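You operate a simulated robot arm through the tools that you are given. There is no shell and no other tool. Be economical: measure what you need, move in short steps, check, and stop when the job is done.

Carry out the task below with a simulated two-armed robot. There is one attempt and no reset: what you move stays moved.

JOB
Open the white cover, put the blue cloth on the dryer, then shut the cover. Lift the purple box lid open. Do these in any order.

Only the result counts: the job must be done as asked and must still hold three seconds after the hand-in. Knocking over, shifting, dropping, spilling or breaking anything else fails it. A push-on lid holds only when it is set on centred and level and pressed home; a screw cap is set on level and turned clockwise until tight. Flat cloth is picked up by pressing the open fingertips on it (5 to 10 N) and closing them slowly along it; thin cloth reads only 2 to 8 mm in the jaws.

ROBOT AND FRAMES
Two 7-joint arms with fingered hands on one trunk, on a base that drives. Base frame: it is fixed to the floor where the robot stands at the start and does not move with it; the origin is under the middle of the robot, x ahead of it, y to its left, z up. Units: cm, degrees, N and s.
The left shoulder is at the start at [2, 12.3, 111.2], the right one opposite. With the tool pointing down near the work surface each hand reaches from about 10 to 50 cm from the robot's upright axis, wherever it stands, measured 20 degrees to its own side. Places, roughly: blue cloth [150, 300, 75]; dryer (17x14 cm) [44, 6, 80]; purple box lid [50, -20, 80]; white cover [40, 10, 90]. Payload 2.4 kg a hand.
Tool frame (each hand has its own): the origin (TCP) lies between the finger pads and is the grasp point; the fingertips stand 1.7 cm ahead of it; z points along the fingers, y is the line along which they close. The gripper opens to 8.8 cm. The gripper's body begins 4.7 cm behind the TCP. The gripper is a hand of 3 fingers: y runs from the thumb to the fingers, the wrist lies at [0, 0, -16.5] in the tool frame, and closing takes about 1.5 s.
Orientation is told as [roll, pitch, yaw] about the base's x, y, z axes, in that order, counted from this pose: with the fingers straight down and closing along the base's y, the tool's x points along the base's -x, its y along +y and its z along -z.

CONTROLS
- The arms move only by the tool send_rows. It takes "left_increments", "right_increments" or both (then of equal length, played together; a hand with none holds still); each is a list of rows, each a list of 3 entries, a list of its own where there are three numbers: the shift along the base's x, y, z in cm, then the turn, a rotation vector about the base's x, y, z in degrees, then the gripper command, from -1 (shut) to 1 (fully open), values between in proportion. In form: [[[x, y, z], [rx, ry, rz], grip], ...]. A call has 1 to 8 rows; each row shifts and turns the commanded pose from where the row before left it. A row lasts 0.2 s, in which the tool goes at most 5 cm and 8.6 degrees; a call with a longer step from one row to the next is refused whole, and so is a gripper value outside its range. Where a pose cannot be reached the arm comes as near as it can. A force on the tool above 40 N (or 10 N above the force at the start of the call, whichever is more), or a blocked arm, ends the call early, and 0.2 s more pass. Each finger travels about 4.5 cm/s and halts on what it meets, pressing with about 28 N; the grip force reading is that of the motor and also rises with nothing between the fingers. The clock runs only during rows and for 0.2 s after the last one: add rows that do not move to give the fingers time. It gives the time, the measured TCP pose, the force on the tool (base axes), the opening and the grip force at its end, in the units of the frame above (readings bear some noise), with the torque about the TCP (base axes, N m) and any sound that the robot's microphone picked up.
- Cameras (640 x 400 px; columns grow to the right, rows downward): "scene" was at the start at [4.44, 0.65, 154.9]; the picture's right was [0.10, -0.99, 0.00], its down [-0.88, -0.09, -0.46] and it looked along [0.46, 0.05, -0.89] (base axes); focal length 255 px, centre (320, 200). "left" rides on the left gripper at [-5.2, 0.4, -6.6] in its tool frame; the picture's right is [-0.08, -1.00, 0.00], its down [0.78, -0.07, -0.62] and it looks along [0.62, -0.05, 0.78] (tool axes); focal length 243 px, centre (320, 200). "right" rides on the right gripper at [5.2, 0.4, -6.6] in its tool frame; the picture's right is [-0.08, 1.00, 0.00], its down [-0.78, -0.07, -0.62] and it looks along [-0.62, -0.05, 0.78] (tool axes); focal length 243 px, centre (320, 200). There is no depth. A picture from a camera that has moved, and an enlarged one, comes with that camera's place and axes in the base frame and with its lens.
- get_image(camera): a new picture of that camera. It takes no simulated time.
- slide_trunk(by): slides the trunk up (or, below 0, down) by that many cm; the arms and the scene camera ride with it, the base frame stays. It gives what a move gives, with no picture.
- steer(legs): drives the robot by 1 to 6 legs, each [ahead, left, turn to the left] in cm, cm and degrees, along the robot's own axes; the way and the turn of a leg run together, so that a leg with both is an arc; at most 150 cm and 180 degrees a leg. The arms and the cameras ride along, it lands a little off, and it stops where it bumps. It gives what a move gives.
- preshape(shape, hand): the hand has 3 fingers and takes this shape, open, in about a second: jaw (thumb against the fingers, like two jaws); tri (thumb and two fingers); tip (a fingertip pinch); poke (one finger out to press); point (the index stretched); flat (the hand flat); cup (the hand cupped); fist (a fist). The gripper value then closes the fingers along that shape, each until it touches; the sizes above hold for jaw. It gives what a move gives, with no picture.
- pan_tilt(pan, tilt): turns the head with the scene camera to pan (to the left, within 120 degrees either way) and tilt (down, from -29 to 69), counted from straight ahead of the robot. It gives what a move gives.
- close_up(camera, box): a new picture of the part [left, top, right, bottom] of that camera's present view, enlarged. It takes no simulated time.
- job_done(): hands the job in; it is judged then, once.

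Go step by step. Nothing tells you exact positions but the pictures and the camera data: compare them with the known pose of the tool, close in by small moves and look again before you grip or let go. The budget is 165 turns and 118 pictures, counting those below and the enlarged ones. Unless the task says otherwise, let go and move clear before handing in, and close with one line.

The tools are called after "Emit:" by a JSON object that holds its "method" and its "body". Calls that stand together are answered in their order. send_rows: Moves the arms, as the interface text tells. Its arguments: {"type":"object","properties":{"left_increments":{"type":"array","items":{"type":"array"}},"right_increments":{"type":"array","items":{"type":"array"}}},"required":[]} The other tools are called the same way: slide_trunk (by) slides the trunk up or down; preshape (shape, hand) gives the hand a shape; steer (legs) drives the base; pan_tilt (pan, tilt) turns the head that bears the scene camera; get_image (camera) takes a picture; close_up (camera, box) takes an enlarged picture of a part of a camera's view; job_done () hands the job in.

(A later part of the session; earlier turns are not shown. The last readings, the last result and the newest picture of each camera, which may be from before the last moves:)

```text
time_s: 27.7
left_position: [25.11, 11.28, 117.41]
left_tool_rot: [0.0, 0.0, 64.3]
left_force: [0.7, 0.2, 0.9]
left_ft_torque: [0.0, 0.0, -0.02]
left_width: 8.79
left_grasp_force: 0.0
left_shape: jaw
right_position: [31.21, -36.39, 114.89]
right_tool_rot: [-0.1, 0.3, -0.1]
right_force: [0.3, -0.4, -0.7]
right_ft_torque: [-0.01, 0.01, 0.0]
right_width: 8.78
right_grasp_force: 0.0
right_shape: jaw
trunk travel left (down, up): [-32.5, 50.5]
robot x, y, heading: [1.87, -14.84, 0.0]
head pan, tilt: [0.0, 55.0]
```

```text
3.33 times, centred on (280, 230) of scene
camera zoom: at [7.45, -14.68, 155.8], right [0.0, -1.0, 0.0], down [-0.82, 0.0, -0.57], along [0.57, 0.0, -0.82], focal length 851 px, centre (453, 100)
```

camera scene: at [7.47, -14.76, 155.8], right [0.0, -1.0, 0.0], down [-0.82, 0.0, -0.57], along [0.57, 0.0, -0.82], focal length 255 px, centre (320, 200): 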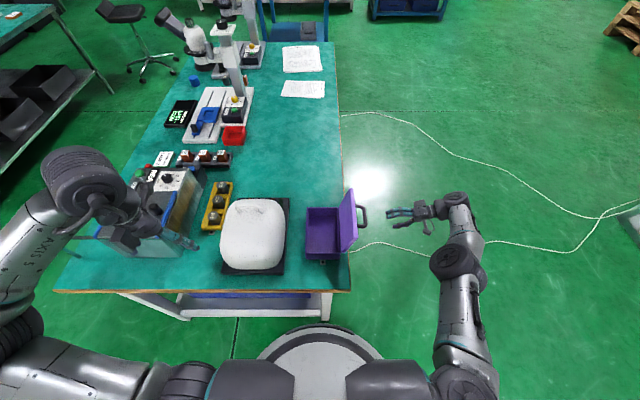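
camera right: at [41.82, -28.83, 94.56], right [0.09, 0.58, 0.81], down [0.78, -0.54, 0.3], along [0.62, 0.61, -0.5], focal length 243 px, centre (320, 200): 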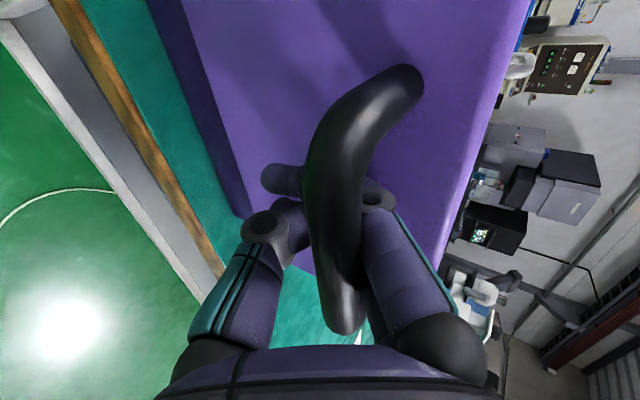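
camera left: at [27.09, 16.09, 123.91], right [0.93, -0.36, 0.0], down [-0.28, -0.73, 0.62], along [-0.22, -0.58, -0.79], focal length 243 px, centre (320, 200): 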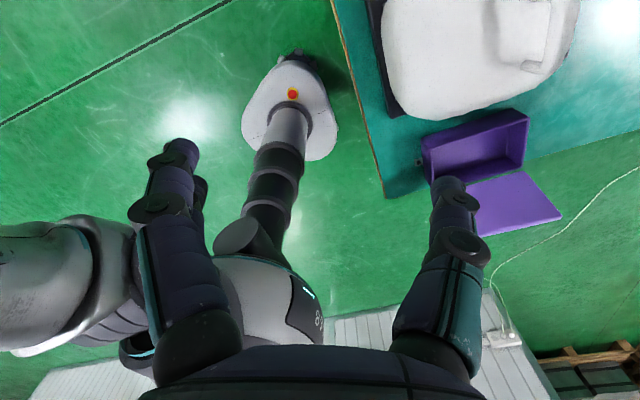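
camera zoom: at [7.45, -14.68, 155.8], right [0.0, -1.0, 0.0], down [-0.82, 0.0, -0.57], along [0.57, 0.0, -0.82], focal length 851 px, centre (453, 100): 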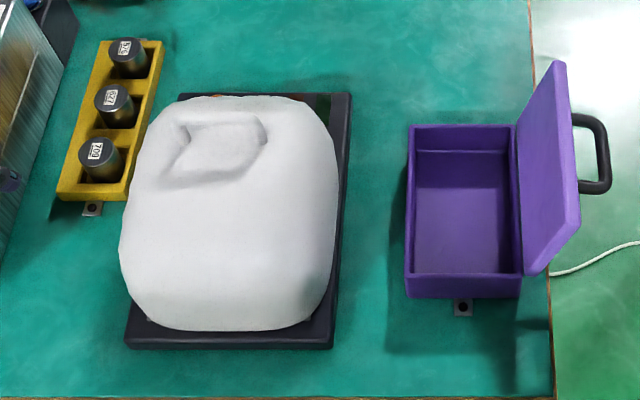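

The lid stands well open. Now the left hand goes above the cover's bar, turned 90° so the jaws close along x.

Emit:
{"method": "send_rows", "body": {"left_increments": [[[3, -1, -2], [0, 0, 5], 1], [[4, -1, -2], [0, 0, 5], 1], [[4, -1, -3], [0, 0, 5], 1], [[4, -1, -3], [0, 0, 5], 1], [[4, -1, -3], [0, 0, 5.5], 1], [[0, 0, 0], [0, 0, 0], 1]]}}

Emit:
{"method": "get_image", "body": {"camera": "left"}}

Emit:
{"method": "close_up", "body": {"camera": "scene", "box": [190, 150, 350, 270]}}

```text
refused: row 3 steps farther than a row can; nothing moved
```

```text
84 pictures are left
camera left: at [27.09, 16.09, 123.91], right [0.93, -0.36, 0.0], down [-0.28, -0.73, 0.62], along [-0.22, -0.58, -0.79], focal length 243 px, centre (320, 200)
```

left: 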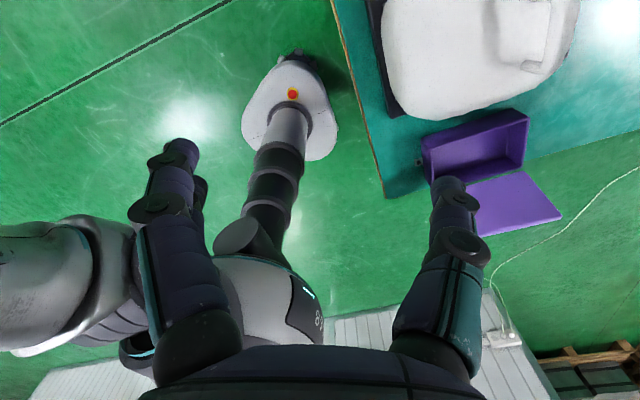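

```text
3.33 times, centred on (270, 210) of scene
camera zoom: at [7.45, -14.68, 155.8], right [0.0, -1.0, 0.0], down [-0.82, 0.0, -0.57], along [0.57, 0.0, -0.82], focal length 851 px, centre (487, 167)
```

zoom: 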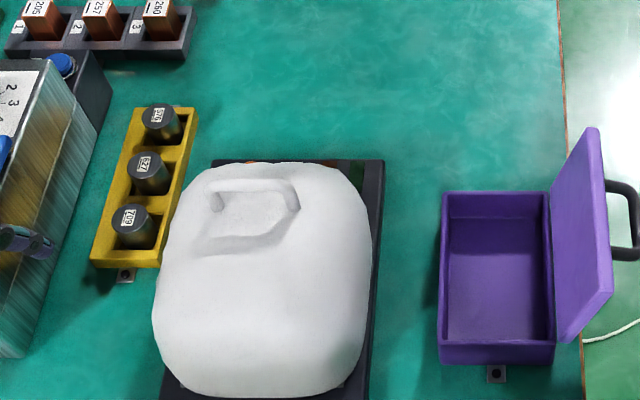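

A row was too long; I resend with shorter steps.

Emit:
{"method": "send_rows", "body": {"left_increments": [[[3.3, -0.8, -2], [0, 0, 4.3], 1], [[3.3, -0.8, -2.5], [0, 0, 4.3], 1], [[3.3, -0.8, -2.5], [0, 0, 4.3], 1], [[3.3, -0.8, -2.5], [0, 0, 4.3], 1], [[3.3, -0.8, -2.5], [0, 0, 4.3], 1], [[3.3, -1, -2.5], [0, 0, 4.2], 1], [[0, 0, 0], [0, 0, 0], 1]]}}

Emit:
{"method": "get_image", "body": {"camera": "left"}}

Emit:
{"method": "close_up", "body": {"camera": "scene", "box": [190, 150, 350, 270]}}

```text
time_s: 29.3
left_position: [45.21, 6.43, 102.72]
left_tool_rot: [0.0, -0.1, 89.9]
left_force: [0.6, 0.1, 0.0]
left_ft_torque: [-0.02, 0.02, 0.0]
left_width: 8.81
left_grasp_force: 0.0
left_shape: jaw
right_position: [31.25, -36.19, 114.91]
right_tool_rot: [-0.1, 0.5, -0.1]
right_force: [0.8, -0.7, -0.2]
right_ft_torque: [0.03, 0.0, 0.03]
right_width: 8.79
right_grasp_force: 0.1
right_shape: jaw
trunk travel left (down, up): [-32.5, 50.5]
robot x, y, heading: [2.28, -14.41, 0.0]
head pan, tilt: [0.0, 55.0]
```

```text
82 pictures are left
camera left: at [44.79, 11.67, 109.27], right [1.0, 0.08, 0.0], down [0.06, -0.78, 0.62], along [0.05, -0.62, -0.78], focal length 243 px, centre (320, 200)
```

left: 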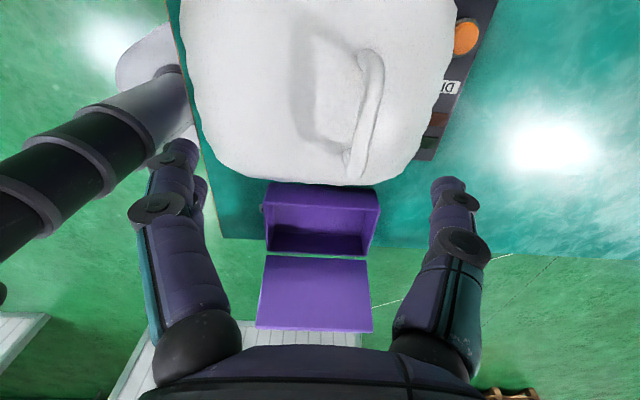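

```text
3.33 times, centred on (270, 210) of scene
camera zoom: at [7.44, -14.59, 155.8], right [0.0, -1.0, 0.0], down [-0.82, 0.0, -0.57], along [0.57, 0.0, -0.82], focal length 851 px, centre (487, 167)
```

zoom: 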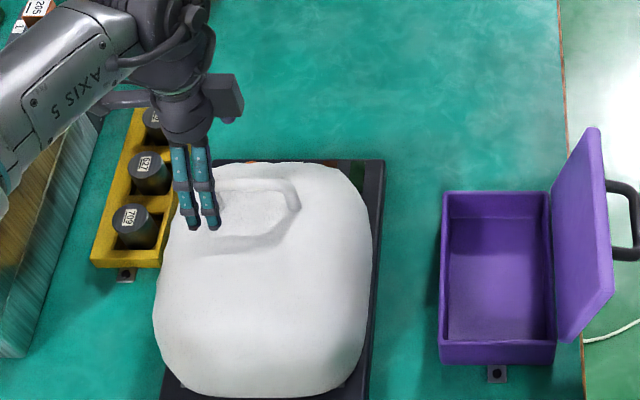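

The bar is clearly visible at about x=48.4, y 2–9.5. I move over it and lower.

Emit:
{"method": "send_rows", "body": {"left_increments": [[[1.6, -0.2, -1.5], [0, 0, 0], 1], [[1.6, -0.2, -1.5], [0, 0, 0], 1], [[0, 0, -2], [0, 0, 0], 0.6], [[0, 0, -2], [0, 0, 0], 0.6], [[0, 0, 0], [0, 0, 0], 0.6]]}}

Emit:
{"method": "get_image", "body": {"camera": "left"}}

```text
time_s: 30.5
left_position: [48.12, 6.06, 96.0]
left_tool_rot: [0.0, -0.1, 89.9]
left_force: [0.0, -0.3, 1.2]
left_ft_torque: [-0.01, 0.0, 0.0]
left_width: 7.06
left_grasp_force: 0.0
left_shape: jaw
right_position: [31.3, -36.35, 114.87]
right_tool_rot: [0.1, 0.5, -0.1]
right_force: [-0.2, 0.1, 0.1]
right_ft_torque: [0.0, -0.02, 0.01]
right_width: 8.77
right_grasp_force: 0.1
right_shape: jaw
trunk travel left (down, up): [-32.5, 50.5]
robot x, y, heading: [1.91, -14.54, 0.4]
head pan, tilt: [0.0, 55.0]
```

```text
80 pictures are left
camera left: at [47.78, 11.12, 102.43], right [1.0, 0.08, 0.0], down [0.06, -0.78, 0.62], along [0.05, -0.62, -0.78], focal length 243 px, centre (320, 200)
```

left: 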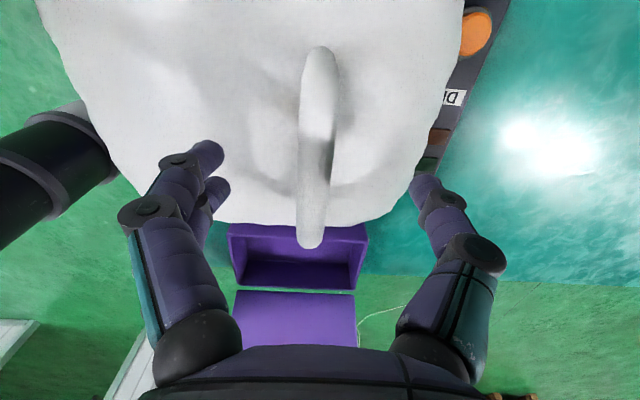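

Well aligned. I lower until just around the bar.

Emit:
{"method": "send_rows", "body": {"left_increments": [[[0, 0, -1.3], [0, 0, 0], 0.6], [[0, 0, -1.3], [0, 0, 0], 0.6], [[0, 0, -1], [0, 0, 0], 0.6], [[0, 0, 0], [0, 0, 0], 0.6]]}}

Emit:
{"method": "get_image", "body": {"camera": "left"}}

```text
time_s: 31.3
left_position: [48.53, 5.93, 93.3]
left_tool_rot: [-0.9, 0.0, 90.1]
left_force: [3.6, 0.4, 21.8]
left_ft_torque: [0.01, 0.96, 0.03]
left_width: 6.96
left_grasp_force: 0.0
left_shape: jaw
right_position: [31.15, -36.34, 114.96]
right_tool_rot: [0.0, 0.3, -0.1]
right_force: [0.3, 0.8, 0.0]
right_ft_torque: [0.0, 0.0, 0.03]
right_width: 8.78
right_grasp_force: 0.0
right_shape: jaw
trunk travel left (down, up): [-32.5, 50.5]
robot x, y, heading: [2.27, -14.29, 0.2]
head pan, tilt: [0.0, 55.0]
stopped in row 3 (left hand): the force on the tool passed its limit at 49 N (the readings are from after the stop); the commanded pose is now the measured one
```

```text
79 pictures are left
camera left: at [47.96, 11.12, 99.77], right [1.0, 0.09, 0.01], down [0.06, -0.78, 0.62], along [0.07, -0.62, -0.78], focal length 243 px, centre (320, 200)
```

left: 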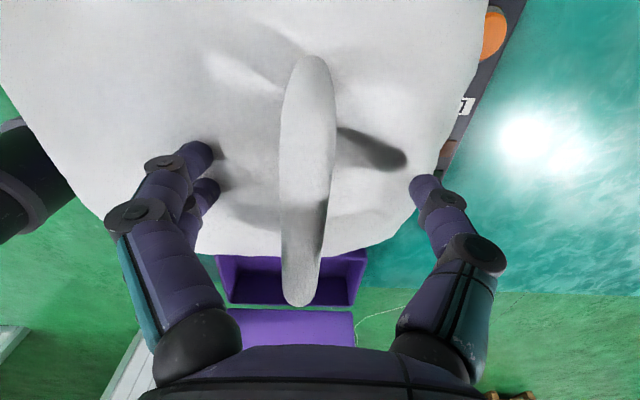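

The near fingers touch the cover; the bar is between the jaws. I rise a little and close.

Emit:
{"method": "send_rows", "body": {"left_increments": [[[0, 0, 0.6], [0, 0, 0], 0.5], [[0, 0, 0], [0, 0, 0], 0], [[0, 0, 0], [0, 0, 0], -0.5], [[0, 0, 0], [0, 0, 0], -1], [[0, 0, 0], [0, 0, 0], -1], [[0, 0, 0], [0, 0, 0], -1], [[0, 0, 0], [0, 0, 0], -1]]}}

Emit:
{"method": "get_image", "body": {"camera": "left"}}

```text
time_s: 32.9
left_position: [48.34, 6.07, 93.5]
left_tool_rot: [-0.4, 0.0, 89.9]
left_force: [-11.1, -1.2, -12.7]
left_ft_torque: [0.01, -0.23, 0.02]
left_width: 0.01
left_grasp_force: 28.0
left_shape: jaw
right_position: [31.15, -36.29, 114.88]
right_tool_rot: [0.1, 0.4, -0.1]
right_force: [-0.2, -0.3, 0.4]
right_ft_torque: [-0.01, 0.03, 0.0]
right_width: 8.79
right_grasp_force: 0.0
right_shape: jaw
trunk travel left (down, up): [-32.5, 50.5]
robot x, y, heading: [2.06, -14.53, 0.2]
head pan, tilt: [0.0, 55.0]
```

```text
78 pictures are left
camera left: at [47.9, 11.16, 100.06], right [1.0, 0.08, 0.01], down [0.06, -0.78, 0.62], along [0.06, -0.62, -0.78], focal length 243 px, centre (320, 200)
```

left: 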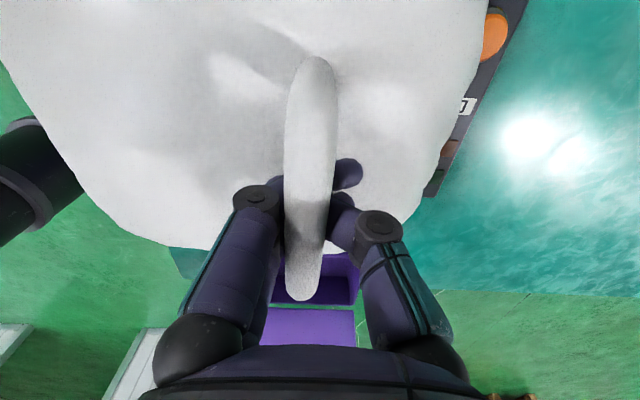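

Hooked under the bar. I lift gently up and back about a presumed near-edge hinge.

Emit:
{"method": "send_rows", "body": {"left_increments": [[[-0.4, 0, 0.8], [0, -2.5, 0], -1], [[-0.5, 0, 0.8], [0, -2.7, 0], -1], [[-0.6, 0, 0.8], [0, -2.7, 0], -1], [[0, 0, 0], [0, 0, 0], -1]]}}

Emit:
{"method": "close_up", "body": {"camera": "scene", "box": [190, 150, 350, 270]}}

```text
time_s: 33.5
left_position: [47.45, 6.0, 94.63]
left_tool_rot: [-4.2, -0.2, 90.1]
left_force: [-12.7, -1.3, -16.9]
left_ft_torque: [0.05, -0.28, 0.0]
left_width: 0.0
left_grasp_force: 28.0
left_shape: jaw
right_position: [31.14, -36.16, 114.91]
right_tool_rot: [0.0, 0.3, 0.0]
right_force: [0.0, 0.7, -0.4]
right_ft_torque: [0.02, -0.03, 0.01]
right_width: 8.8
right_grasp_force: 0.1
right_shape: jaw
trunk travel left (down, up): [-32.5, 50.5]
robot x, y, heading: [2.31, -14.3, -0.0]
head pan, tilt: [0.0, 55.0]
stopped in row 2 (left hand): the force on the tool passed its limit at 43 N (the readings are from after the stop); the commanded pose is now the measured one
```

```text
3.33 times, centred on (270, 210) of scene
camera zoom: at [7.41, -14.56, 155.8], right [0.0, -1.0, 0.0], down [-0.82, 0.0, -0.57], along [0.57, 0.0, -0.82], focal length 851 px, centre (487, 167)
```

zoom: 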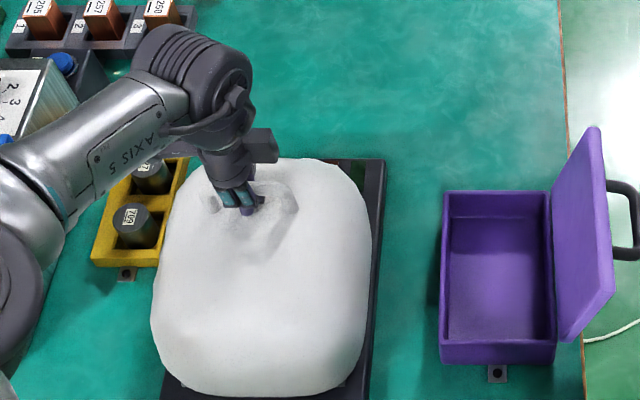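

The cover has barely started to rise; I proceed with smaller, slower steps.

Emit:
{"method": "send_rows", "body": {"left_increments": [[[0, 0, 0.3], [0, 0, 0], -1], [[-0.15, 0, 0.4], [0, -1, 0], -1], [[-0.2, 0, 0.4], [0, -1, 0], -1], [[-0.2, 0, 0.4], [0, -1, 0], -1], [[-0.2, 0, 0.4], [0, -1, 0], -1], [[0, 0, 0], [0, 0, 0], -1]]}}

Emit:
{"method": "get_image", "body": {"camera": "left"}}

Emit:
{"method": "close_up", "body": {"camera": "scene", "box": [190, 150, 350, 270]}}

```text
time_s: 34.0
left_position: [47.03, 5.99, 94.85]
left_tool_rot: [-4.1, -0.3, 89.9]
left_force: [-11.8, -1.0, -16.3]
left_ft_torque: [0.01, -0.25, -0.01]
left_width: 0.0
left_grasp_force: 27.6
left_shape: jaw
right_position: [31.17, -36.23, 114.93]
right_tool_rot: [0.0, 0.3, 0.1]
right_force: [-0.4, 0.5, -0.6]
right_ft_torque: [0.01, -0.03, -0.01]
right_width: 8.78
right_grasp_force: 0.1
right_shape: jaw
trunk travel left (down, up): [-32.5, 50.5]
robot x, y, heading: [2.1, -14.74, 0.1]
head pan, tilt: [0.0, 55.0]
stopped in row 2 (left hand): the force on the tool passed its limit at 43 N (the readings are from after the stop); the commanded pose is now the measured one
```

```text
76 pictures are left
camera left: at [46.17, 11.15, 101.33], right [0.99, 0.08, 0.07], down [0.02, -0.78, 0.62], along [0.11, -0.61, -0.78], focal length 243 px, centre (320, 200)
```

left: 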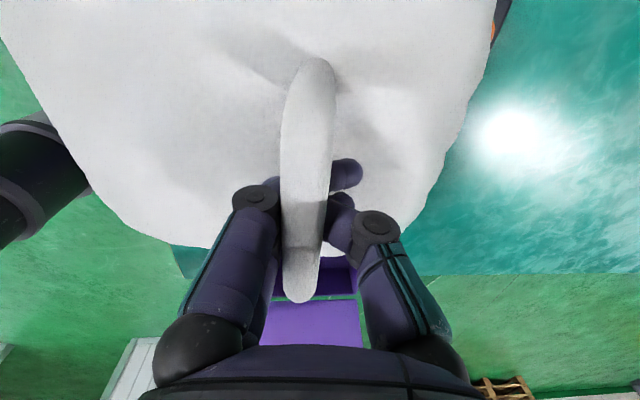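

```text
3.33 times, centred on (270, 210) of scene
camera zoom: at [7.39, -14.57, 155.81], right [0.0, -1.0, 0.0], down [-0.82, 0.0, -0.57], along [0.57, 0.0, -0.82], focal length 851 px, centre (487, 167)
```

zoom: 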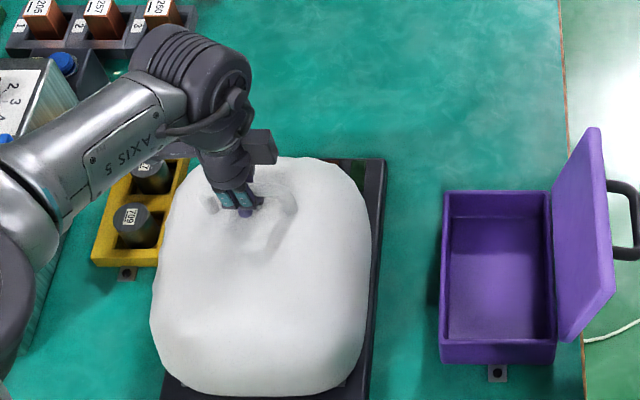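

The reaction force points straight at the hinge (about [36, 80] in x,z), so I must move more backward than up. Following that arc:

Emit:
{"method": "send_rows", "body": {"left_increments": [[[-0.4, 0, 0], [0, 0, 0], -1], [[-1.0, 0, 0.6], [0, -3, 0], -1], [[-1.1, 0, 0.65], [0, -4, 0], -1], [[-1.2, 0, 0.6], [0, -4, 0], -1], [[0, 0, 0], [0, 0, 0], -1]]}}

Emit:
{"method": "close_up", "body": {"camera": "scene", "box": [190, 150, 350, 270]}}

```text
time_s: 35.2
left_position: [43.39, 6.0, 96.94]
left_tool_rot: [-15.5, -0.1, 90.1]
left_force: [-1.0, 0.5, -2.3]
left_ft_torque: [-0.03, 0.01, 0.01]
left_width: 0.0
left_grasp_force: 27.9
left_shape: jaw
right_position: [31.09, -36.23, 114.85]
right_tool_rot: [0.0, 0.4, 0.0]
right_force: [-0.2, -0.1, -0.8]
right_ft_torque: [0.0, 0.03, 0.01]
right_width: 8.78
right_grasp_force: 0.1
right_shape: jaw
trunk travel left (down, up): [-32.5, 50.5]
robot x, y, heading: [2.03, -14.67, 0.2]
head pan, tilt: [0.0, 55.0]
```

```text
3.33 times, centred on (270, 210) of scene
camera zoom: at [7.44, -14.56, 155.8], right [0.0, -1.0, 0.0], down [-0.82, 0.0, -0.57], along [0.57, 0.0, -0.82], focal length 851 px, centre (487, 167)
```

zoom: 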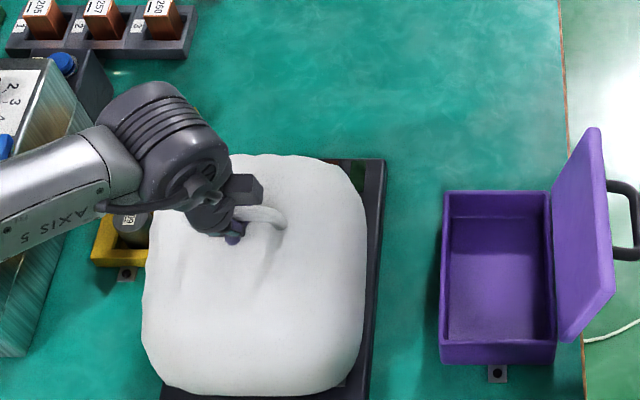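

Now nearly forceless. I continue along the arc.

Emit:
{"method": "send_rows", "body": {"left_increments": [[[-1.1, 0, 0.45], [0, -4, 0], -1], [[-1.2, 0, 0.4], [0, -4, 0], -1], [[-1.25, 0, 0.3], [0, -4, 0], -1], [[-1.25, 0, 0.2], [0, -4, 0], -1], [[-1.3, 0, 0.15], [0, -4, 0], -1], [[-1.3, 0, 0.05], [0, -4, 0], -1], [[0, 0, 0], [0, 0, 0], -1]]}}

Emit:
{"method": "close_up", "body": {"camera": "scene", "box": [190, 150, 350, 270]}}

```text
time_s: 36.8
left_position: [36.07, 5.89, 98.36]
left_tool_rot: [-39.5, -0.2, 90.1]
left_force: [0.7, -0.6, 1.7]
left_ft_torque: [0.04, 0.0, 0.0]
left_width: 0.03
left_grasp_force: 28.3
left_shape: jaw
right_position: [31.14, -36.13, 114.83]
right_tool_rot: [0.0, 0.3, -0.1]
right_force: [-0.2, -0.1, -0.5]
right_ft_torque: [-0.04, 0.01, -0.02]
right_width: 8.77
right_grasp_force: 0.2
right_shape: jaw
trunk travel left (down, up): [-32.5, 50.5]
robot x, y, heading: [2.42, -14.61, 0.4]
head pan, tilt: [0.0, 55.0]
```

```text
3.33 times, centred on (270, 210) of scene
camera zoom: at [7.41, -14.6, 155.8], right [0.0, -1.0, 0.0], down [-0.82, 0.0, -0.57], along [0.57, 0.0, -0.82], focal length 851 px, centre (487, 167)
```

zoom: 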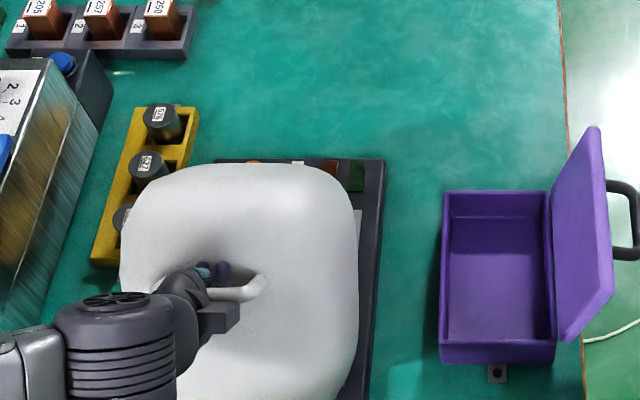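

About 43° open. To keep the arm comfortable I let the base back up pull the bar, and turn the hand in between.

Emit:
{"method": "steer", "body": {"legs": [[-3, 0, 0]]}}

Emit:
{"method": "send_rows", "body": {"left_increments": [[[0, 0, -0.2], [0, -5, 0], -1], [[0, 0, -0.2], [0, -5, 0], -1], [[0, 0, 0], [0, 0, 0], -1]]}}

Emit:
{"method": "steer", "body": {"legs": [[-3, 0, 0]]}}

Emit:
{"method": "get_image", "body": {"camera": "scene"}}

```text
time_s: 37.6
left_position: [32.94, 6.01, 98.48]
left_tool_rot: [-39.6, -0.1, 90.0]
left_force: [-1.2, -0.2, 1.0]
left_ft_torque: [0.01, -0.02, -0.03]
left_width: 0.0
left_grasp_force: 28.2
left_shape: jaw
right_position: [27.92, -36.27, 114.96]
right_tool_rot: [0.0, 0.3, -0.1]
right_force: [-0.2, -0.3, 0.2]
right_ft_torque: [-0.01, -0.02, 0.01]
right_width: 8.78
right_grasp_force: 0.1
right_shape: jaw
trunk travel left (down, up): [-32.5, 50.5]
robot x, y, heading: [-1.01, -14.58, 0.2]
head pan, tilt: [0.0, 55.0]
```

```text
time_s: 38.4
left_position: [33.0, 5.97, 98.16]
left_tool_rot: [-49.6, -0.2, 90.2]
left_force: [-2.6, 1.0, 16.3]
left_ft_torque: [-0.04, 0.16, -0.01]
left_width: 0.01
left_grasp_force: 27.4
left_shape: jaw
right_position: [28.06, -36.27, 114.92]
right_tool_rot: [0.0, 0.3, 0.0]
right_force: [-0.3, -0.6, -0.5]
right_ft_torque: [0.01, 0.0, -0.02]
right_width: 8.77
right_grasp_force: 0.0
right_shape: jaw
trunk travel left (down, up): [-32.5, 50.5]
robot x, y, heading: [-1.18, -14.72, 0.2]
head pan, tilt: [0.0, 55.0]
```

```text
time_s: 39.3
left_position: [29.89, 5.96, 98.11]
left_tool_rot: [-49.4, -0.2, 90.2]
left_force: [-1.3, 0.8, 0.0]
left_ft_torque: [-0.04, -0.06, 0.0]
left_width: 0.0
left_grasp_force: 28.3
left_shape: jaw
right_position: [24.96, -36.33, 114.9]
right_tool_rot: [0.0, 0.4, 0.0]
right_force: [0.8, -0.3, -0.2]
right_ft_torque: [-0.02, -0.01, 0.02]
right_width: 8.79
right_grasp_force: 0.0
right_shape: jaw
trunk travel left (down, up): [-32.5, 50.5]
robot x, y, heading: [-3.59, -14.53, 0.2]
head pan, tilt: [0.0, 55.0]
```

```text
72 pictures are left
camera scene: at [1.2, -14.6, 155.8], right [0.0, -1.0, 0.0], down [-0.82, 0.0, -0.57], along [0.57, 0.0, -0.82], focal length 255 px, centre (320, 200)
```

scene: 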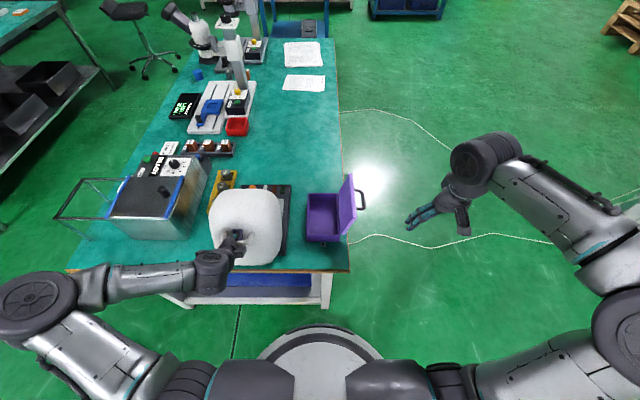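

Emit:
{"method": "send_rows", "body": {"left_increments": [[[-1.2, 0, -0.35], [0, -5, 0], -1], [[-1.15, 0, -0.45], [0, -5, 0], -1], [[-1.1, 0, -0.55], [0, -5, 0], -1], [[0, 0, -0.2], [0, -2, 0], -1], [[0, 0, 0], [0, 0, 0], -1]]}}

Emit:
{"method": "steer", "body": {"legs": [[-1.8, 0, 0]]}}

Emit:
{"method": "get_image", "body": {"camera": "scene"}}

```text
time_s: 39.9
left_position: [30.27, 6.03, 97.34]
left_tool_rot: [-59.2, -0.1, 89.9]
left_force: [-11.2, -0.5, 30.8]
left_ft_torque: [0.01, 0.46, 0.04]
left_width: 0.01
left_grasp_force: 28.1
left_shape: jaw
left hand out of reach, approached as far as the arm can: row 1, 2
right_position: [24.96, -36.24, 114.93]
right_tool_rot: [0.1, 0.3, -0.1]
right_force: [0.7, 0.2, 0.5]
right_ft_torque: [-0.03, 0.04, 0.0]
right_width: 8.79
right_grasp_force: 0.1
right_shape: jaw
trunk travel left (down, up): [-32.5, 50.5]
robot x, y, heading: [-3.87, -15.11, 0.2]
head pan, tilt: [0.0, 55.0]
stopped in row 2 (left hand): the force on the tool passed its limit at 50 N (the readings are from after the stop); the commanded pose is now the measured one
```

```text
time_s: 40.6
left_position: [28.4, 6.12, 97.07]
left_tool_rot: [-58.5, -0.2, 90.1]
left_force: [-3.0, -0.8, 8.5]
left_ft_torque: [0.01, -0.11, 0.0]
left_width: 0.0
left_grasp_force: 28.7
left_shape: jaw
right_position: [23.18, -36.19, 114.87]
right_tool_rot: [0.1, 0.3, 0.0]
right_force: [0.6, 0.1, 0.3]
right_ft_torque: [0.0, 0.07, 0.01]
right_width: 8.79
right_grasp_force: 0.0
right_shape: jaw
trunk travel left (down, up): [-32.5, 50.5]
robot x, y, heading: [-5.89, -14.75, 0.2]
head pan, tilt: [0.0, 55.0]
```

```text
71 pictures are left
camera scene: at [-0.66, -14.66, 155.8], right [0.0, -1.0, 0.0], down [-0.82, 0.0, -0.57], along [0.57, 0.0, -0.82], focal length 255 px, centre (320, 200)
```

scene: 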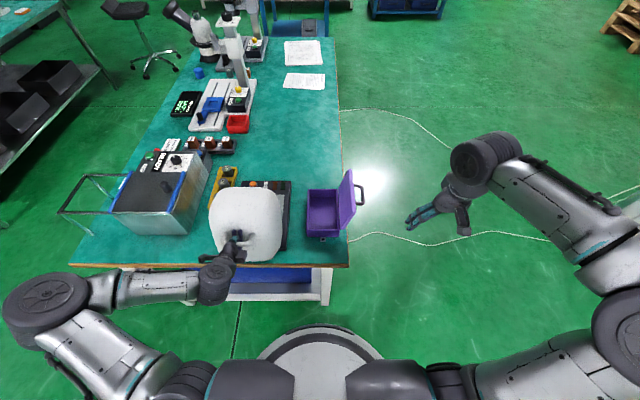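

The base pulls well while the arm does not; I alternate base backing with small lowering.

Emit:
{"method": "steer", "body": {"legs": [[-1.5, 0, 0]]}}

Emit:
{"method": "send_rows", "body": {"left_increments": [[[0, 0, -0.4], [0, 0, 0], -1], [[0, 0, -0.3], [0, 0, 0], -1], [[0, 0, 0], [0, 0, 0], -1]]}}

Emit:
{"method": "steer", "body": {"legs": [[-1.5, 0, 0]]}}

Emit:
{"method": "send_rows", "body": {"left_increments": [[[0, 0, -0.5], [0, 0, 0], -1], [[0, 0, -0.4], [0, 0, 0], -1], [[0, 0, 0], [0, 0, 0], -1]]}}

Emit:
{"method": "get_image", "body": {"camera": "scene"}}

```text
time_s: 41.4
left_position: [26.97, 6.11, 97.06]
left_tool_rot: [-58.5, -0.2, 90.1]
left_force: [-2.3, 0.6, -0.1]
left_ft_torque: [0.02, -0.03, 0.02]
left_width: 0.0
left_grasp_force: 28.2
left_shape: jaw
right_position: [21.79, -36.16, 114.78]
right_tool_rot: [0.0, 0.3, 0.0]
right_force: [-0.5, 0.1, 0.3]
right_ft_torque: [-0.01, 0.04, -0.01]
right_width: 8.79
right_grasp_force: 0.0
right_shape: jaw
trunk travel left (down, up): [-32.5, 50.5]
robot x, y, heading: [-7.18, -14.78, 0.2]
head pan, tilt: [0.0, 55.0]
```

```text
time_s: 42.2
left_position: [27.0, 6.07, 96.41]
left_tool_rot: [-58.6, -0.3, 90.0]
left_force: [-5.6, 1.0, 13.3]
left_ft_torque: [0.0, -0.07, -0.03]
left_width: 0.01
left_grasp_force: 28.5
left_shape: jaw
right_position: [21.69, -36.37, 114.97]
right_tool_rot: [0.0, 0.3, 0.0]
right_force: [-0.4, 1.0, 0.3]
right_ft_torque: [0.02, -0.01, -0.03]
right_width: 8.79
right_grasp_force: 0.1
right_shape: jaw
trunk travel left (down, up): [-32.5, 50.5]
robot x, y, heading: [-7.1, -14.68, 0.3]
head pan, tilt: [0.0, 55.0]
```

```text
time_s: 43.0
left_position: [25.48, 6.33, 96.33]
left_tool_rot: [-58.4, -0.2, 90.1]
left_force: [-1.2, 0.6, -0.7]
left_ft_torque: [0.0, -0.08, 0.0]
left_width: 0.0
left_grasp_force: 27.6
left_shape: jaw
right_position: [20.3, -36.28, 114.89]
right_tool_rot: [0.0, 0.3, 0.1]
right_force: [-0.2, -0.2, 1.6]
right_ft_torque: [0.01, 0.0, -0.01]
right_width: 8.78
right_grasp_force: 0.1
right_shape: jaw
trunk travel left (down, up): [-32.5, 50.5]
robot x, y, heading: [-8.74, -14.68, 0.0]
head pan, tilt: [0.0, 55.0]
```

```text
time_s: 43.8
left_position: [25.4, 6.19, 95.45]
left_tool_rot: [-58.6, -0.3, 90.1]
left_force: [-9.4, 2.9, 16.1]
left_ft_torque: [-0.06, -0.15, 0.05]
left_width: 0.01
left_grasp_force: 28.5
left_shape: jaw
right_position: [20.06, -36.24, 114.93]
right_tool_rot: [-0.1, 0.2, 0.1]
right_force: [-0.2, -0.8, -0.5]
right_ft_torque: [0.01, 0.0, 0.03]
right_width: 8.8
right_grasp_force: 0.0
right_shape: jaw
trunk travel left (down, up): [-32.5, 50.5]
robot x, y, heading: [-8.68, -14.65, 0.0]
head pan, tilt: [0.0, 55.0]
```

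```text
70 pictures are left
camera scene: at [-3.75, -14.64, 155.82], right [0.0, -1.0, 0.0], down [-0.82, 0.0, -0.58], along [0.57, 0.0, -0.82], focal length 255 px, centre (320, 200)
```

scene: 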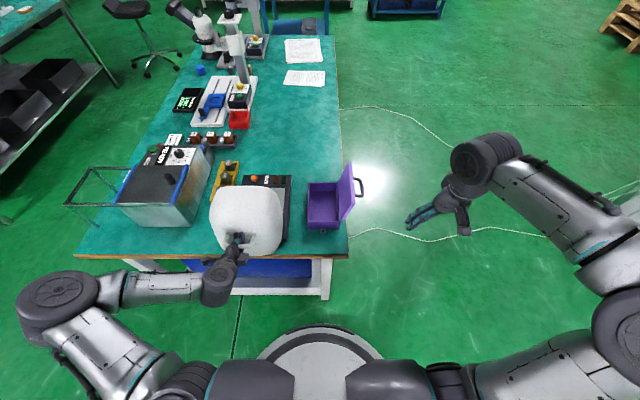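

Emit:
{"method": "steer", "body": {"legs": [[-1.6, 0, 0]]}}

Emit:
{"method": "send_rows", "body": {"left_increments": [[[0, 0, -0.5], [0, 0, 0], -1], [[0, 0, -0.5], [0, 0, 0], -1], [[0, 0, 0], [0, 0, 0], -1]]}}

Emit:
{"method": "steer", "body": {"legs": [[-1.6, 0, 0]]}}

Emit:
{"method": "send_rows", "body": {"left_increments": [[[0, 0, -0.6], [0, 0, 0], -1], [[0, 0, -0.6], [0, 0, 0], -1], [[0, 0, 0], [0, 0, 0], -1]]}}

Emit:
{"method": "steer", "body": {"legs": [[-1.4, 0, 0]]}}

Emit:
{"method": "get_image", "body": {"camera": "scene"}}

```text
time_s: 44.5
left_position: [23.98, 6.22, 95.3]
left_tool_rot: [-58.3, -0.3, 90.0]
left_force: [-0.2, -0.2, -2.0]
left_ft_torque: [-0.02, -0.12, 0.03]
left_width: 0.0
left_grasp_force: 27.8
left_shape: jaw
right_position: [18.77, -36.34, 114.86]
right_tool_rot: [0.0, 0.3, -0.1]
right_force: [0.2, -0.1, 0.1]
right_ft_torque: [0.02, -0.03, -0.02]
right_width: 8.79
right_grasp_force: 0.1
right_shape: jaw
trunk travel left (down, up): [-32.5, 50.5]
robot x, y, heading: [-10.17, -14.88, 0.3]
head pan, tilt: [0.0, 55.0]
```

```text
time_s: 45.4
left_position: [23.79, 6.31, 94.42]
left_tool_rot: [-58.5, -0.2, 90.1]
left_force: [-9.7, 1.6, 12.0]
left_ft_torque: [-0.03, -0.23, -0.01]
left_width: 0.02
left_grasp_force: 28.0
left_shape: jaw
right_position: [18.49, -36.21, 114.85]
right_tool_rot: [0.0, 0.2, -0.1]
right_force: [0.6, -0.3, 0.9]
right_ft_torque: [0.0, 0.0, -0.02]
right_width: 8.79
right_grasp_force: 0.1
right_shape: jaw
trunk travel left (down, up): [-32.5, 50.5]
robot x, y, heading: [-10.13, -14.85, 0.1]
head pan, tilt: [0.0, 55.0]
```

```text
time_s: 46.1
left_position: [22.54, 6.31, 94.23]
left_tool_rot: [-58.1, -0.2, 90.1]
left_force: [9.8, -0.7, -12.9]
left_ft_torque: [0.0, -0.14, 0.07]
left_width: 0.01
left_grasp_force: 27.6
left_shape: jaw
right_position: [17.31, -36.27, 114.77]
right_tool_rot: [0.0, 0.4, 0.0]
right_force: [-0.2, 0.5, -0.3]
right_ft_torque: [-0.04, 0.02, 0.03]
right_width: 8.79
right_grasp_force: 0.0
right_shape: jaw
trunk travel left (down, up): [-32.5, 50.5]
robot x, y, heading: [-12.2, -14.17, 0.3]
head pan, tilt: [0.0, 55.0]
```

```text
time_s: 46.9
left_position: [22.18, 6.21, 93.31]
left_tool_rot: [-58.4, -0.1, 90.1]
left_force: [-12.0, 1.6, 11.4]
left_ft_torque: [-0.03, -0.2, 0.01]
left_width: 0.0
left_grasp_force: 27.8
left_shape: jaw
right_position: [16.93, -36.3, 114.93]
right_tool_rot: [0.0, 0.2, 0.0]
right_force: [-0.1, 0.0, 0.7]
right_ft_torque: [-0.03, 0.06, 0.01]
right_width: 8.8
right_grasp_force: 0.1
right_shape: jaw
trunk travel left (down, up): [-32.5, 50.5]
robot x, y, heading: [-11.74, -14.82, -0.0]
head pan, tilt: [0.0, 55.0]
```

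```text
time_s: 47.7
left_position: [21.32, 6.28, 92.97]
left_tool_rot: [-58.0, -0.2, 90.2]
left_force: [17.2, -1.3, -18.0]
left_ft_torque: [-0.04, -0.1, 0.07]
left_width: 0.0
left_grasp_force: 28.1
left_shape: jaw
right_position: [16.05, -36.26, 114.74]
right_tool_rot: [-0.1, 0.5, 0.0]
right_force: [0.6, 0.8, -0.5]
right_ft_torque: [0.01, 0.0, 0.01]
right_width: 8.79
right_grasp_force: 0.0
right_shape: jaw
trunk travel left (down, up): [-32.5, 50.5]
robot x, y, heading: [-13.14, -15.03, 0.1]
head pan, tilt: [0.0, 55.0]
```

```text
69 pictures are left
camera scene: at [-7.54, -14.6, 155.77], right [0.0, -1.0, 0.0], down [-0.82, 0.0, -0.57], along [0.57, 0.0, -0.82], focal length 255 px, centre (320, 200)
```

scene: 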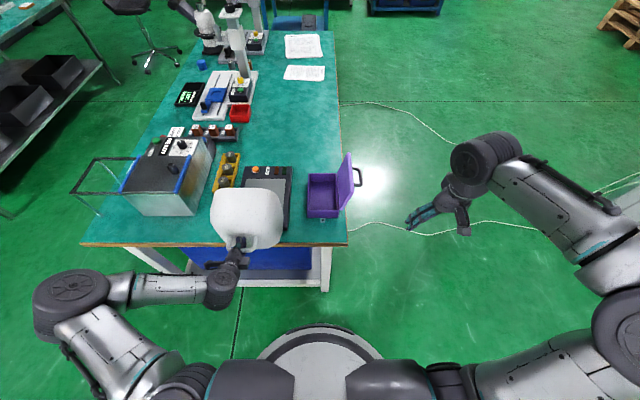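

Emit:
{"method": "send_rows", "body": {"left_increments": [[[0, 0, -0.6], [0, 0, 0], -1], [[0, 0, -0.6], [0, 0, 0], -1], [[0, 0, -0.4], [0, 0, 0], -1], [[0, 0, 0], [0, 0, 0], -1]]}}

Emit:
{"method": "steer", "body": {"legs": [[-1.2, 0, 0]]}}

Emit:
{"method": "send_rows", "body": {"left_increments": [[[0, 0, -0.6], [0, 0, 0], -1], [[0, 0, -0.6], [0, 0, 0], -1], [[0, 0, -0.4], [0, 0, 0], -1], [[0, 0, 0], [0, 0, 0], -1]]}}

Emit:
{"method": "close_up", "body": {"camera": "scene", "box": [180, 140, 340, 300]}}

```text
time_s: 48.7
left_position: [20.85, 6.19, 91.61]
left_tool_rot: [-58.2, -0.2, 90.2]
left_force: [-16.8, -1.0, 14.1]
left_ft_torque: [-0.02, -0.33, 0.04]
left_width: 0.0
left_grasp_force: 28.3
left_shape: jaw
right_position: [15.44, -36.25, 115.04]
right_tool_rot: [0.0, 0.2, 0.0]
right_force: [1.0, -0.1, -0.2]
right_ft_torque: [0.02, 0.02, -0.01]
right_width: 8.79
right_grasp_force: 0.0
right_shape: jaw
trunk travel left (down, up): [-32.5, 50.5]
robot x, y, heading: [-13.28, -14.49, 0.0]
head pan, tilt: [0.0, 55.0]
```

```text
time_s: 49.4
left_position: [20.08, 6.27, 91.38]
left_tool_rot: [-57.9, -0.3, 90.1]
left_force: [12.4, -1.7, -11.1]
left_ft_torque: [0.02, -0.08, 0.0]
left_width: 0.01
left_grasp_force: 28.0
left_shape: jaw
right_position: [14.81, -36.33, 114.83]
right_tool_rot: [0.1, 0.5, -0.1]
right_force: [0.4, -0.6, 0.4]
right_ft_torque: [-0.01, -0.01, -0.01]
right_width: 8.78
right_grasp_force: 0.0
right_shape: jaw
trunk travel left (down, up): [-32.5, 50.5]
robot x, y, heading: [-14.31, -14.62, -0.1]
head pan, tilt: [0.0, 55.0]
```

```text
time_s: 50.4
left_position: [19.82, 6.27, 90.17]
left_tool_rot: [-58.6, -0.3, 90.0]
left_force: [-3.1, 2.9, 34.3]
left_ft_torque: [-0.08, 0.43, -0.06]
left_width: 0.02
left_grasp_force: 28.3
left_shape: jaw
right_position: [14.4, -36.4, 114.94]
right_tool_rot: [0.2, 0.2, -0.1]
right_force: [-0.3, 0.9, -0.9]
right_ft_torque: [0.0, -0.01, 0.0]
right_width: 8.78
right_grasp_force: 0.0
right_shape: jaw
trunk travel left (down, up): [-32.5, 50.5]
robot x, y, heading: [-14.53, -14.5, -0.0]
head pan, tilt: [0.0, 55.0]
```

```text
2.50 times, centred on (260, 220) of scene
camera zoom: at [-9.44, -14.75, 155.84], right [0.0, -1.0, 0.0], down [-0.82, 0.0, -0.58], along [0.58, 0.0, -0.82], focal length 638 px, centre (470, 150)
```

zoom: 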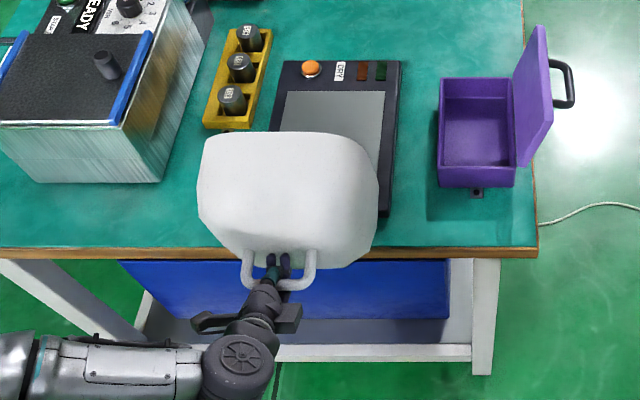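

The cover stands past vertical at its stop, and the grey dryer plate is exposed. I open the fingers and back out, watching that it stays.

Emit:
{"method": "send_rows", "body": {"left_increments": [[[0, 0, 0.5], [0, 0, 0], -1], [[0, 0, 0.2], [0, 0, 0], -0.5], [[0, 0, 0], [0, 0, 0], 0], [[0, 0, 0], [0, 0, 0], 0.3], [[0, 0, 0], [0, 0, 0], 0.5], [[0, 0, 0], [0, 0, 0], 0.5]]}}

Emit:
{"method": "close_up", "body": {"camera": "scene", "box": [180, 140, 340, 300]}}

```text
time_s: 51.8
left_position: [19.86, 6.42, 90.72]
left_tool_rot: [-58.1, -0.2, 90.2]
left_force: [-5.4, 0.3, 2.1]
left_ft_torque: [-0.05, 0.11, -0.02]
left_width: 6.42
left_grasp_force: 0.1
left_shape: jaw
right_position: [14.42, -36.24, 114.83]
right_tool_rot: [0.0, 0.2, -0.1]
right_force: [-0.3, 0.6, 0.1]
right_ft_torque: [0.01, -0.02, 0.02]
right_width: 8.78
right_grasp_force: 0.1
right_shape: jaw
trunk travel left (down, up): [-32.5, 50.5]
robot x, y, heading: [-14.97, -14.52, 0.0]
head pan, tilt: [0.0, 55.0]
```

```text
2.50 times, centred on (260, 220) of scene
camera zoom: at [-9.24, -14.65, 155.8], right [0.0, -1.0, 0.0], down [-0.82, 0.0, -0.57], along [0.57, 0.0, -0.82], focal length 638 px, centre (470, 150)
```

zoom: 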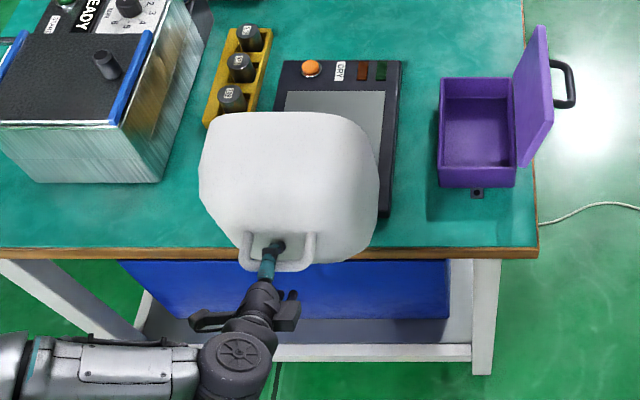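

Opening the fingers pushed the cover a little back toward closed. I re-close to draw it open again, then release with a smaller opening.

Emit:
{"method": "send_rows", "body": {"left_increments": [[[0, 0, 0], [0, 0, 0], 0], [[0, 0, 0], [0, 0, 0], -0.6], [[0, 0, 0], [0, 0, 0], -1], [[0, 0, 0], [0, 0, 0], -1], [[0, 0, 0], [0, 0, 0], -1], [[0, 0, -0.4], [0, 0, 0], -1], [[0, 0, 0], [0, 0, 0], -1]]}}

Emit:
{"method": "send_rows", "body": {"left_increments": [[[0, 0, 0.2], [0, 0, 0], -0.8], [[0, 0, 0], [0, 0, 0], -0.6], [[0, 0, 0], [0, 0, 0], -0.5], [[0, 0, 0], [0, 0, 0], -0.5], [[0, 0, 0], [0, 0, 0], -0.5]]}}

Emit:
{"method": "close_up", "body": {"camera": "scene", "box": [180, 140, 340, 300]}}

Emit:
{"method": "get_image", "body": {"camera": "left"}}

```text
time_s: 53.4
left_position: [19.81, 6.27, 90.24]
left_tool_rot: [-58.2, -0.3, 90.0]
left_force: [-3.2, 0.4, -0.6]
left_ft_torque: [-0.01, -0.05, 0.06]
left_width: 0.01
left_grasp_force: 27.9
left_shape: jaw
right_position: [14.61, -36.38, 115.05]
right_tool_rot: [0.0, 0.3, -0.1]
right_force: [0.1, 1.6, 0.6]
right_ft_torque: [0.0, 0.01, 0.0]
right_width: 8.78
right_grasp_force: 0.1
right_shape: jaw
trunk travel left (down, up): [-32.5, 50.5]
robot x, y, heading: [-14.35, -14.59, 0.4]
head pan, tilt: [0.0, 55.0]
```

```text
time_s: 54.6
left_position: [19.98, 6.34, 90.36]
left_tool_rot: [-58.0, -0.3, 90.1]
left_force: [-2.9, -0.4, -1.5]
left_ft_torque: [-0.02, 0.0, -0.06]
left_width: 2.03
left_grasp_force: 0.0
left_shape: jaw
right_position: [14.62, -36.42, 114.81]
right_tool_rot: [0.0, 0.3, -0.1]
right_force: [0.0, 0.5, -0.1]
right_ft_torque: [-0.02, 0.01, 0.0]
right_width: 8.82
right_grasp_force: 0.1
right_shape: jaw
trunk travel left (down, up): [-32.5, 50.5]
robot x, y, heading: [-14.4, -14.77, 0.0]
head pan, tilt: [0.0, 55.0]
```

```text
2.50 times, centred on (260, 220) of scene
camera zoom: at [-9.18, -14.66, 155.8], right [0.0, -1.0, 0.0], down [-0.82, 0.0, -0.57], along [0.57, 0.0, -0.82], focal length 638 px, centre (470, 150)
```

zoom: 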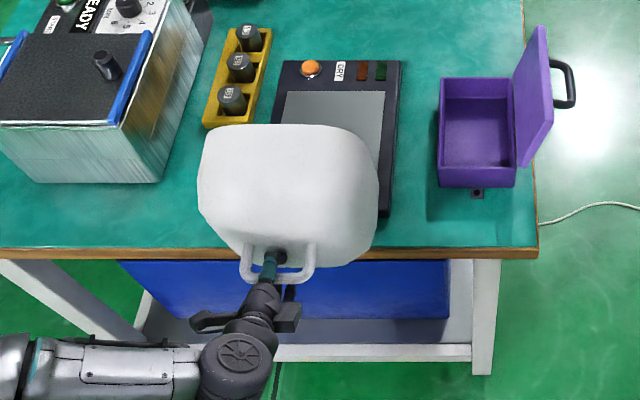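

```text
65 pictures are left
camera left: at [14.12, 11.43, 93.42], right [0.53, 0.08, 0.85], down [-0.49, -0.78, 0.38], along [0.69, -0.62, -0.37], focal length 243 px, centre (320, 200)
```

left: 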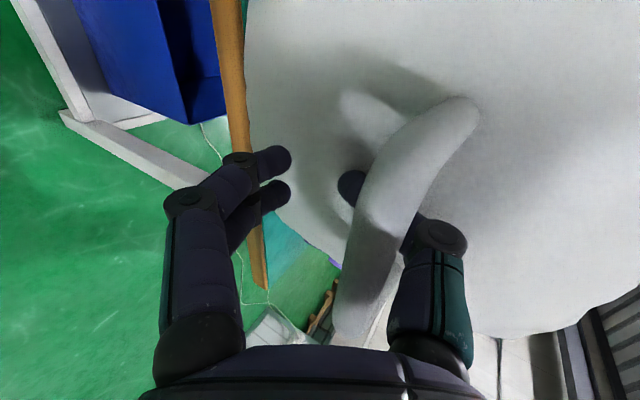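

Emit:
{"method": "send_rows", "body": {"left_increments": [[[-0.8, 0, 0.5], [0, 0, 0], -0.4], [[-0.8, 0, 0.5], [0, 0, 0], -0.4], [[-0.8, 0, 0.5], [0, 0, 0], -0.4], [[-0.8, 0, 0.5], [0, 0, 0], -0.4], [[0, 0, 0], [0, 0, 0], -0.4]]}}

Emit:
{"method": "close_up", "body": {"camera": "scene", "box": [180, 140, 340, 300]}}

```text
time_s: 55.8
left_position: [17.52, 6.17, 91.82]
left_tool_rot: [-58.1, -0.3, 90.1]
left_force: [0.4, 0.3, 0.5]
left_ft_torque: [0.0, 0.0, -0.02]
left_width: 2.61
left_grasp_force: 0.1
left_shape: jaw
left hand out of reach, approached as far as the arm can: row 4
right_position: [14.62, -36.27, 114.98]
right_tool_rot: [0.0, 0.4, -0.1]
right_force: [-0.2, 0.1, -0.2]
right_ft_torque: [-0.01, 0.02, -0.02]
right_width: 8.77
right_grasp_force: 0.1
right_shape: jaw
trunk travel left (down, up): [-32.5, 50.5]
robot x, y, heading: [-14.65, -14.73, 0.1]
head pan, tilt: [0.0, 55.0]
```

```text
2.50 times, centred on (260, 220) of scene
camera zoom: at [-9.14, -14.65, 155.8], right [0.0, -1.0, 0.0], down [-0.82, 0.0, -0.57], along [0.57, 0.0, -0.82], focal length 638 px, centre (470, 150)
```

zoom: 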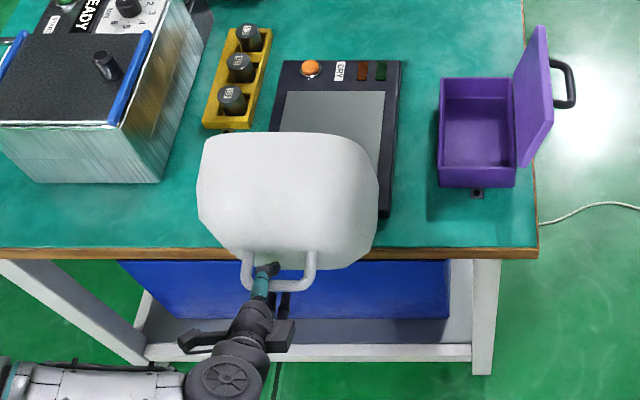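

The cover swung to its stop and stays. I clear the hand fully by raising and backing the base.

Emit:
{"method": "send_rows", "body": {"left_increments": [[[0, 0, 0.6], [0, 0, 0], -0.4], [[0, 0, 0.4], [0, 0, 0], -0.4]]}}

Emit:
{"method": "steer", "body": {"legs": [[-10, 0, 0]]}}

Emit:
{"method": "get_image", "body": {"camera": "scene"}}

```text
time_s: 56.4
left_position: [17.96, 6.29, 92.64]
left_tool_rot: [-58.1, -0.3, 90.1]
left_force: [-0.6, 0.2, -0.1]
left_ft_torque: [0.0, -0.01, 0.0]
left_width: 2.6
left_grasp_force: 0.0
left_shape: jaw
left hand out of reach, approached as far as the arm can: row 2
right_position: [14.57, -36.38, 114.84]
right_tool_rot: [0.0, 0.3, -0.1]
right_force: [0.1, 0.7, -0.8]
right_ft_torque: [0.03, 0.01, 0.0]
right_width: 8.8
right_grasp_force: 0.2
right_shape: jaw
trunk travel left (down, up): [-32.5, 50.5]
robot x, y, heading: [-14.14, -14.87, -0.0]
head pan, tilt: [0.0, 55.0]
```

```text
time_s: 57.6
left_position: [7.88, 6.17, 92.54]
left_tool_rot: [-58.1, -0.3, 90.0]
left_force: [-0.2, -0.2, 0.0]
left_ft_torque: [0.02, 0.0, 0.01]
left_width: 2.62
left_grasp_force: 0.0
left_shape: jaw
right_position: [4.57, -36.38, 114.95]
right_tool_rot: [0.0, 0.3, -0.1]
right_force: [0.4, -0.5, -0.8]
right_ft_torque: [-0.03, -0.02, 0.02]
right_width: 8.8
right_grasp_force: 0.0
right_shape: jaw
trunk travel left (down, up): [-32.5, 50.5]
robot x, y, heading: [-24.46, -14.73, 0.0]
head pan, tilt: [0.0, 55.0]
```

```text
63 pictures are left
camera scene: at [-19.27, -14.68, 155.81], right [0.0, -1.0, 0.0], down [-0.82, 0.0, -0.57], along [0.57, 0.0, -0.82], focal length 255 px, centre (320, 200)
```

scene: 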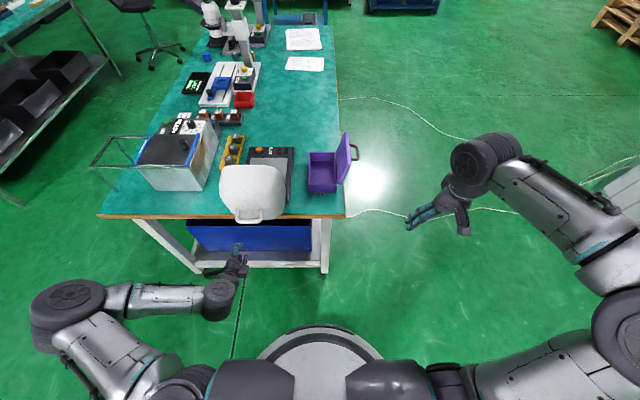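

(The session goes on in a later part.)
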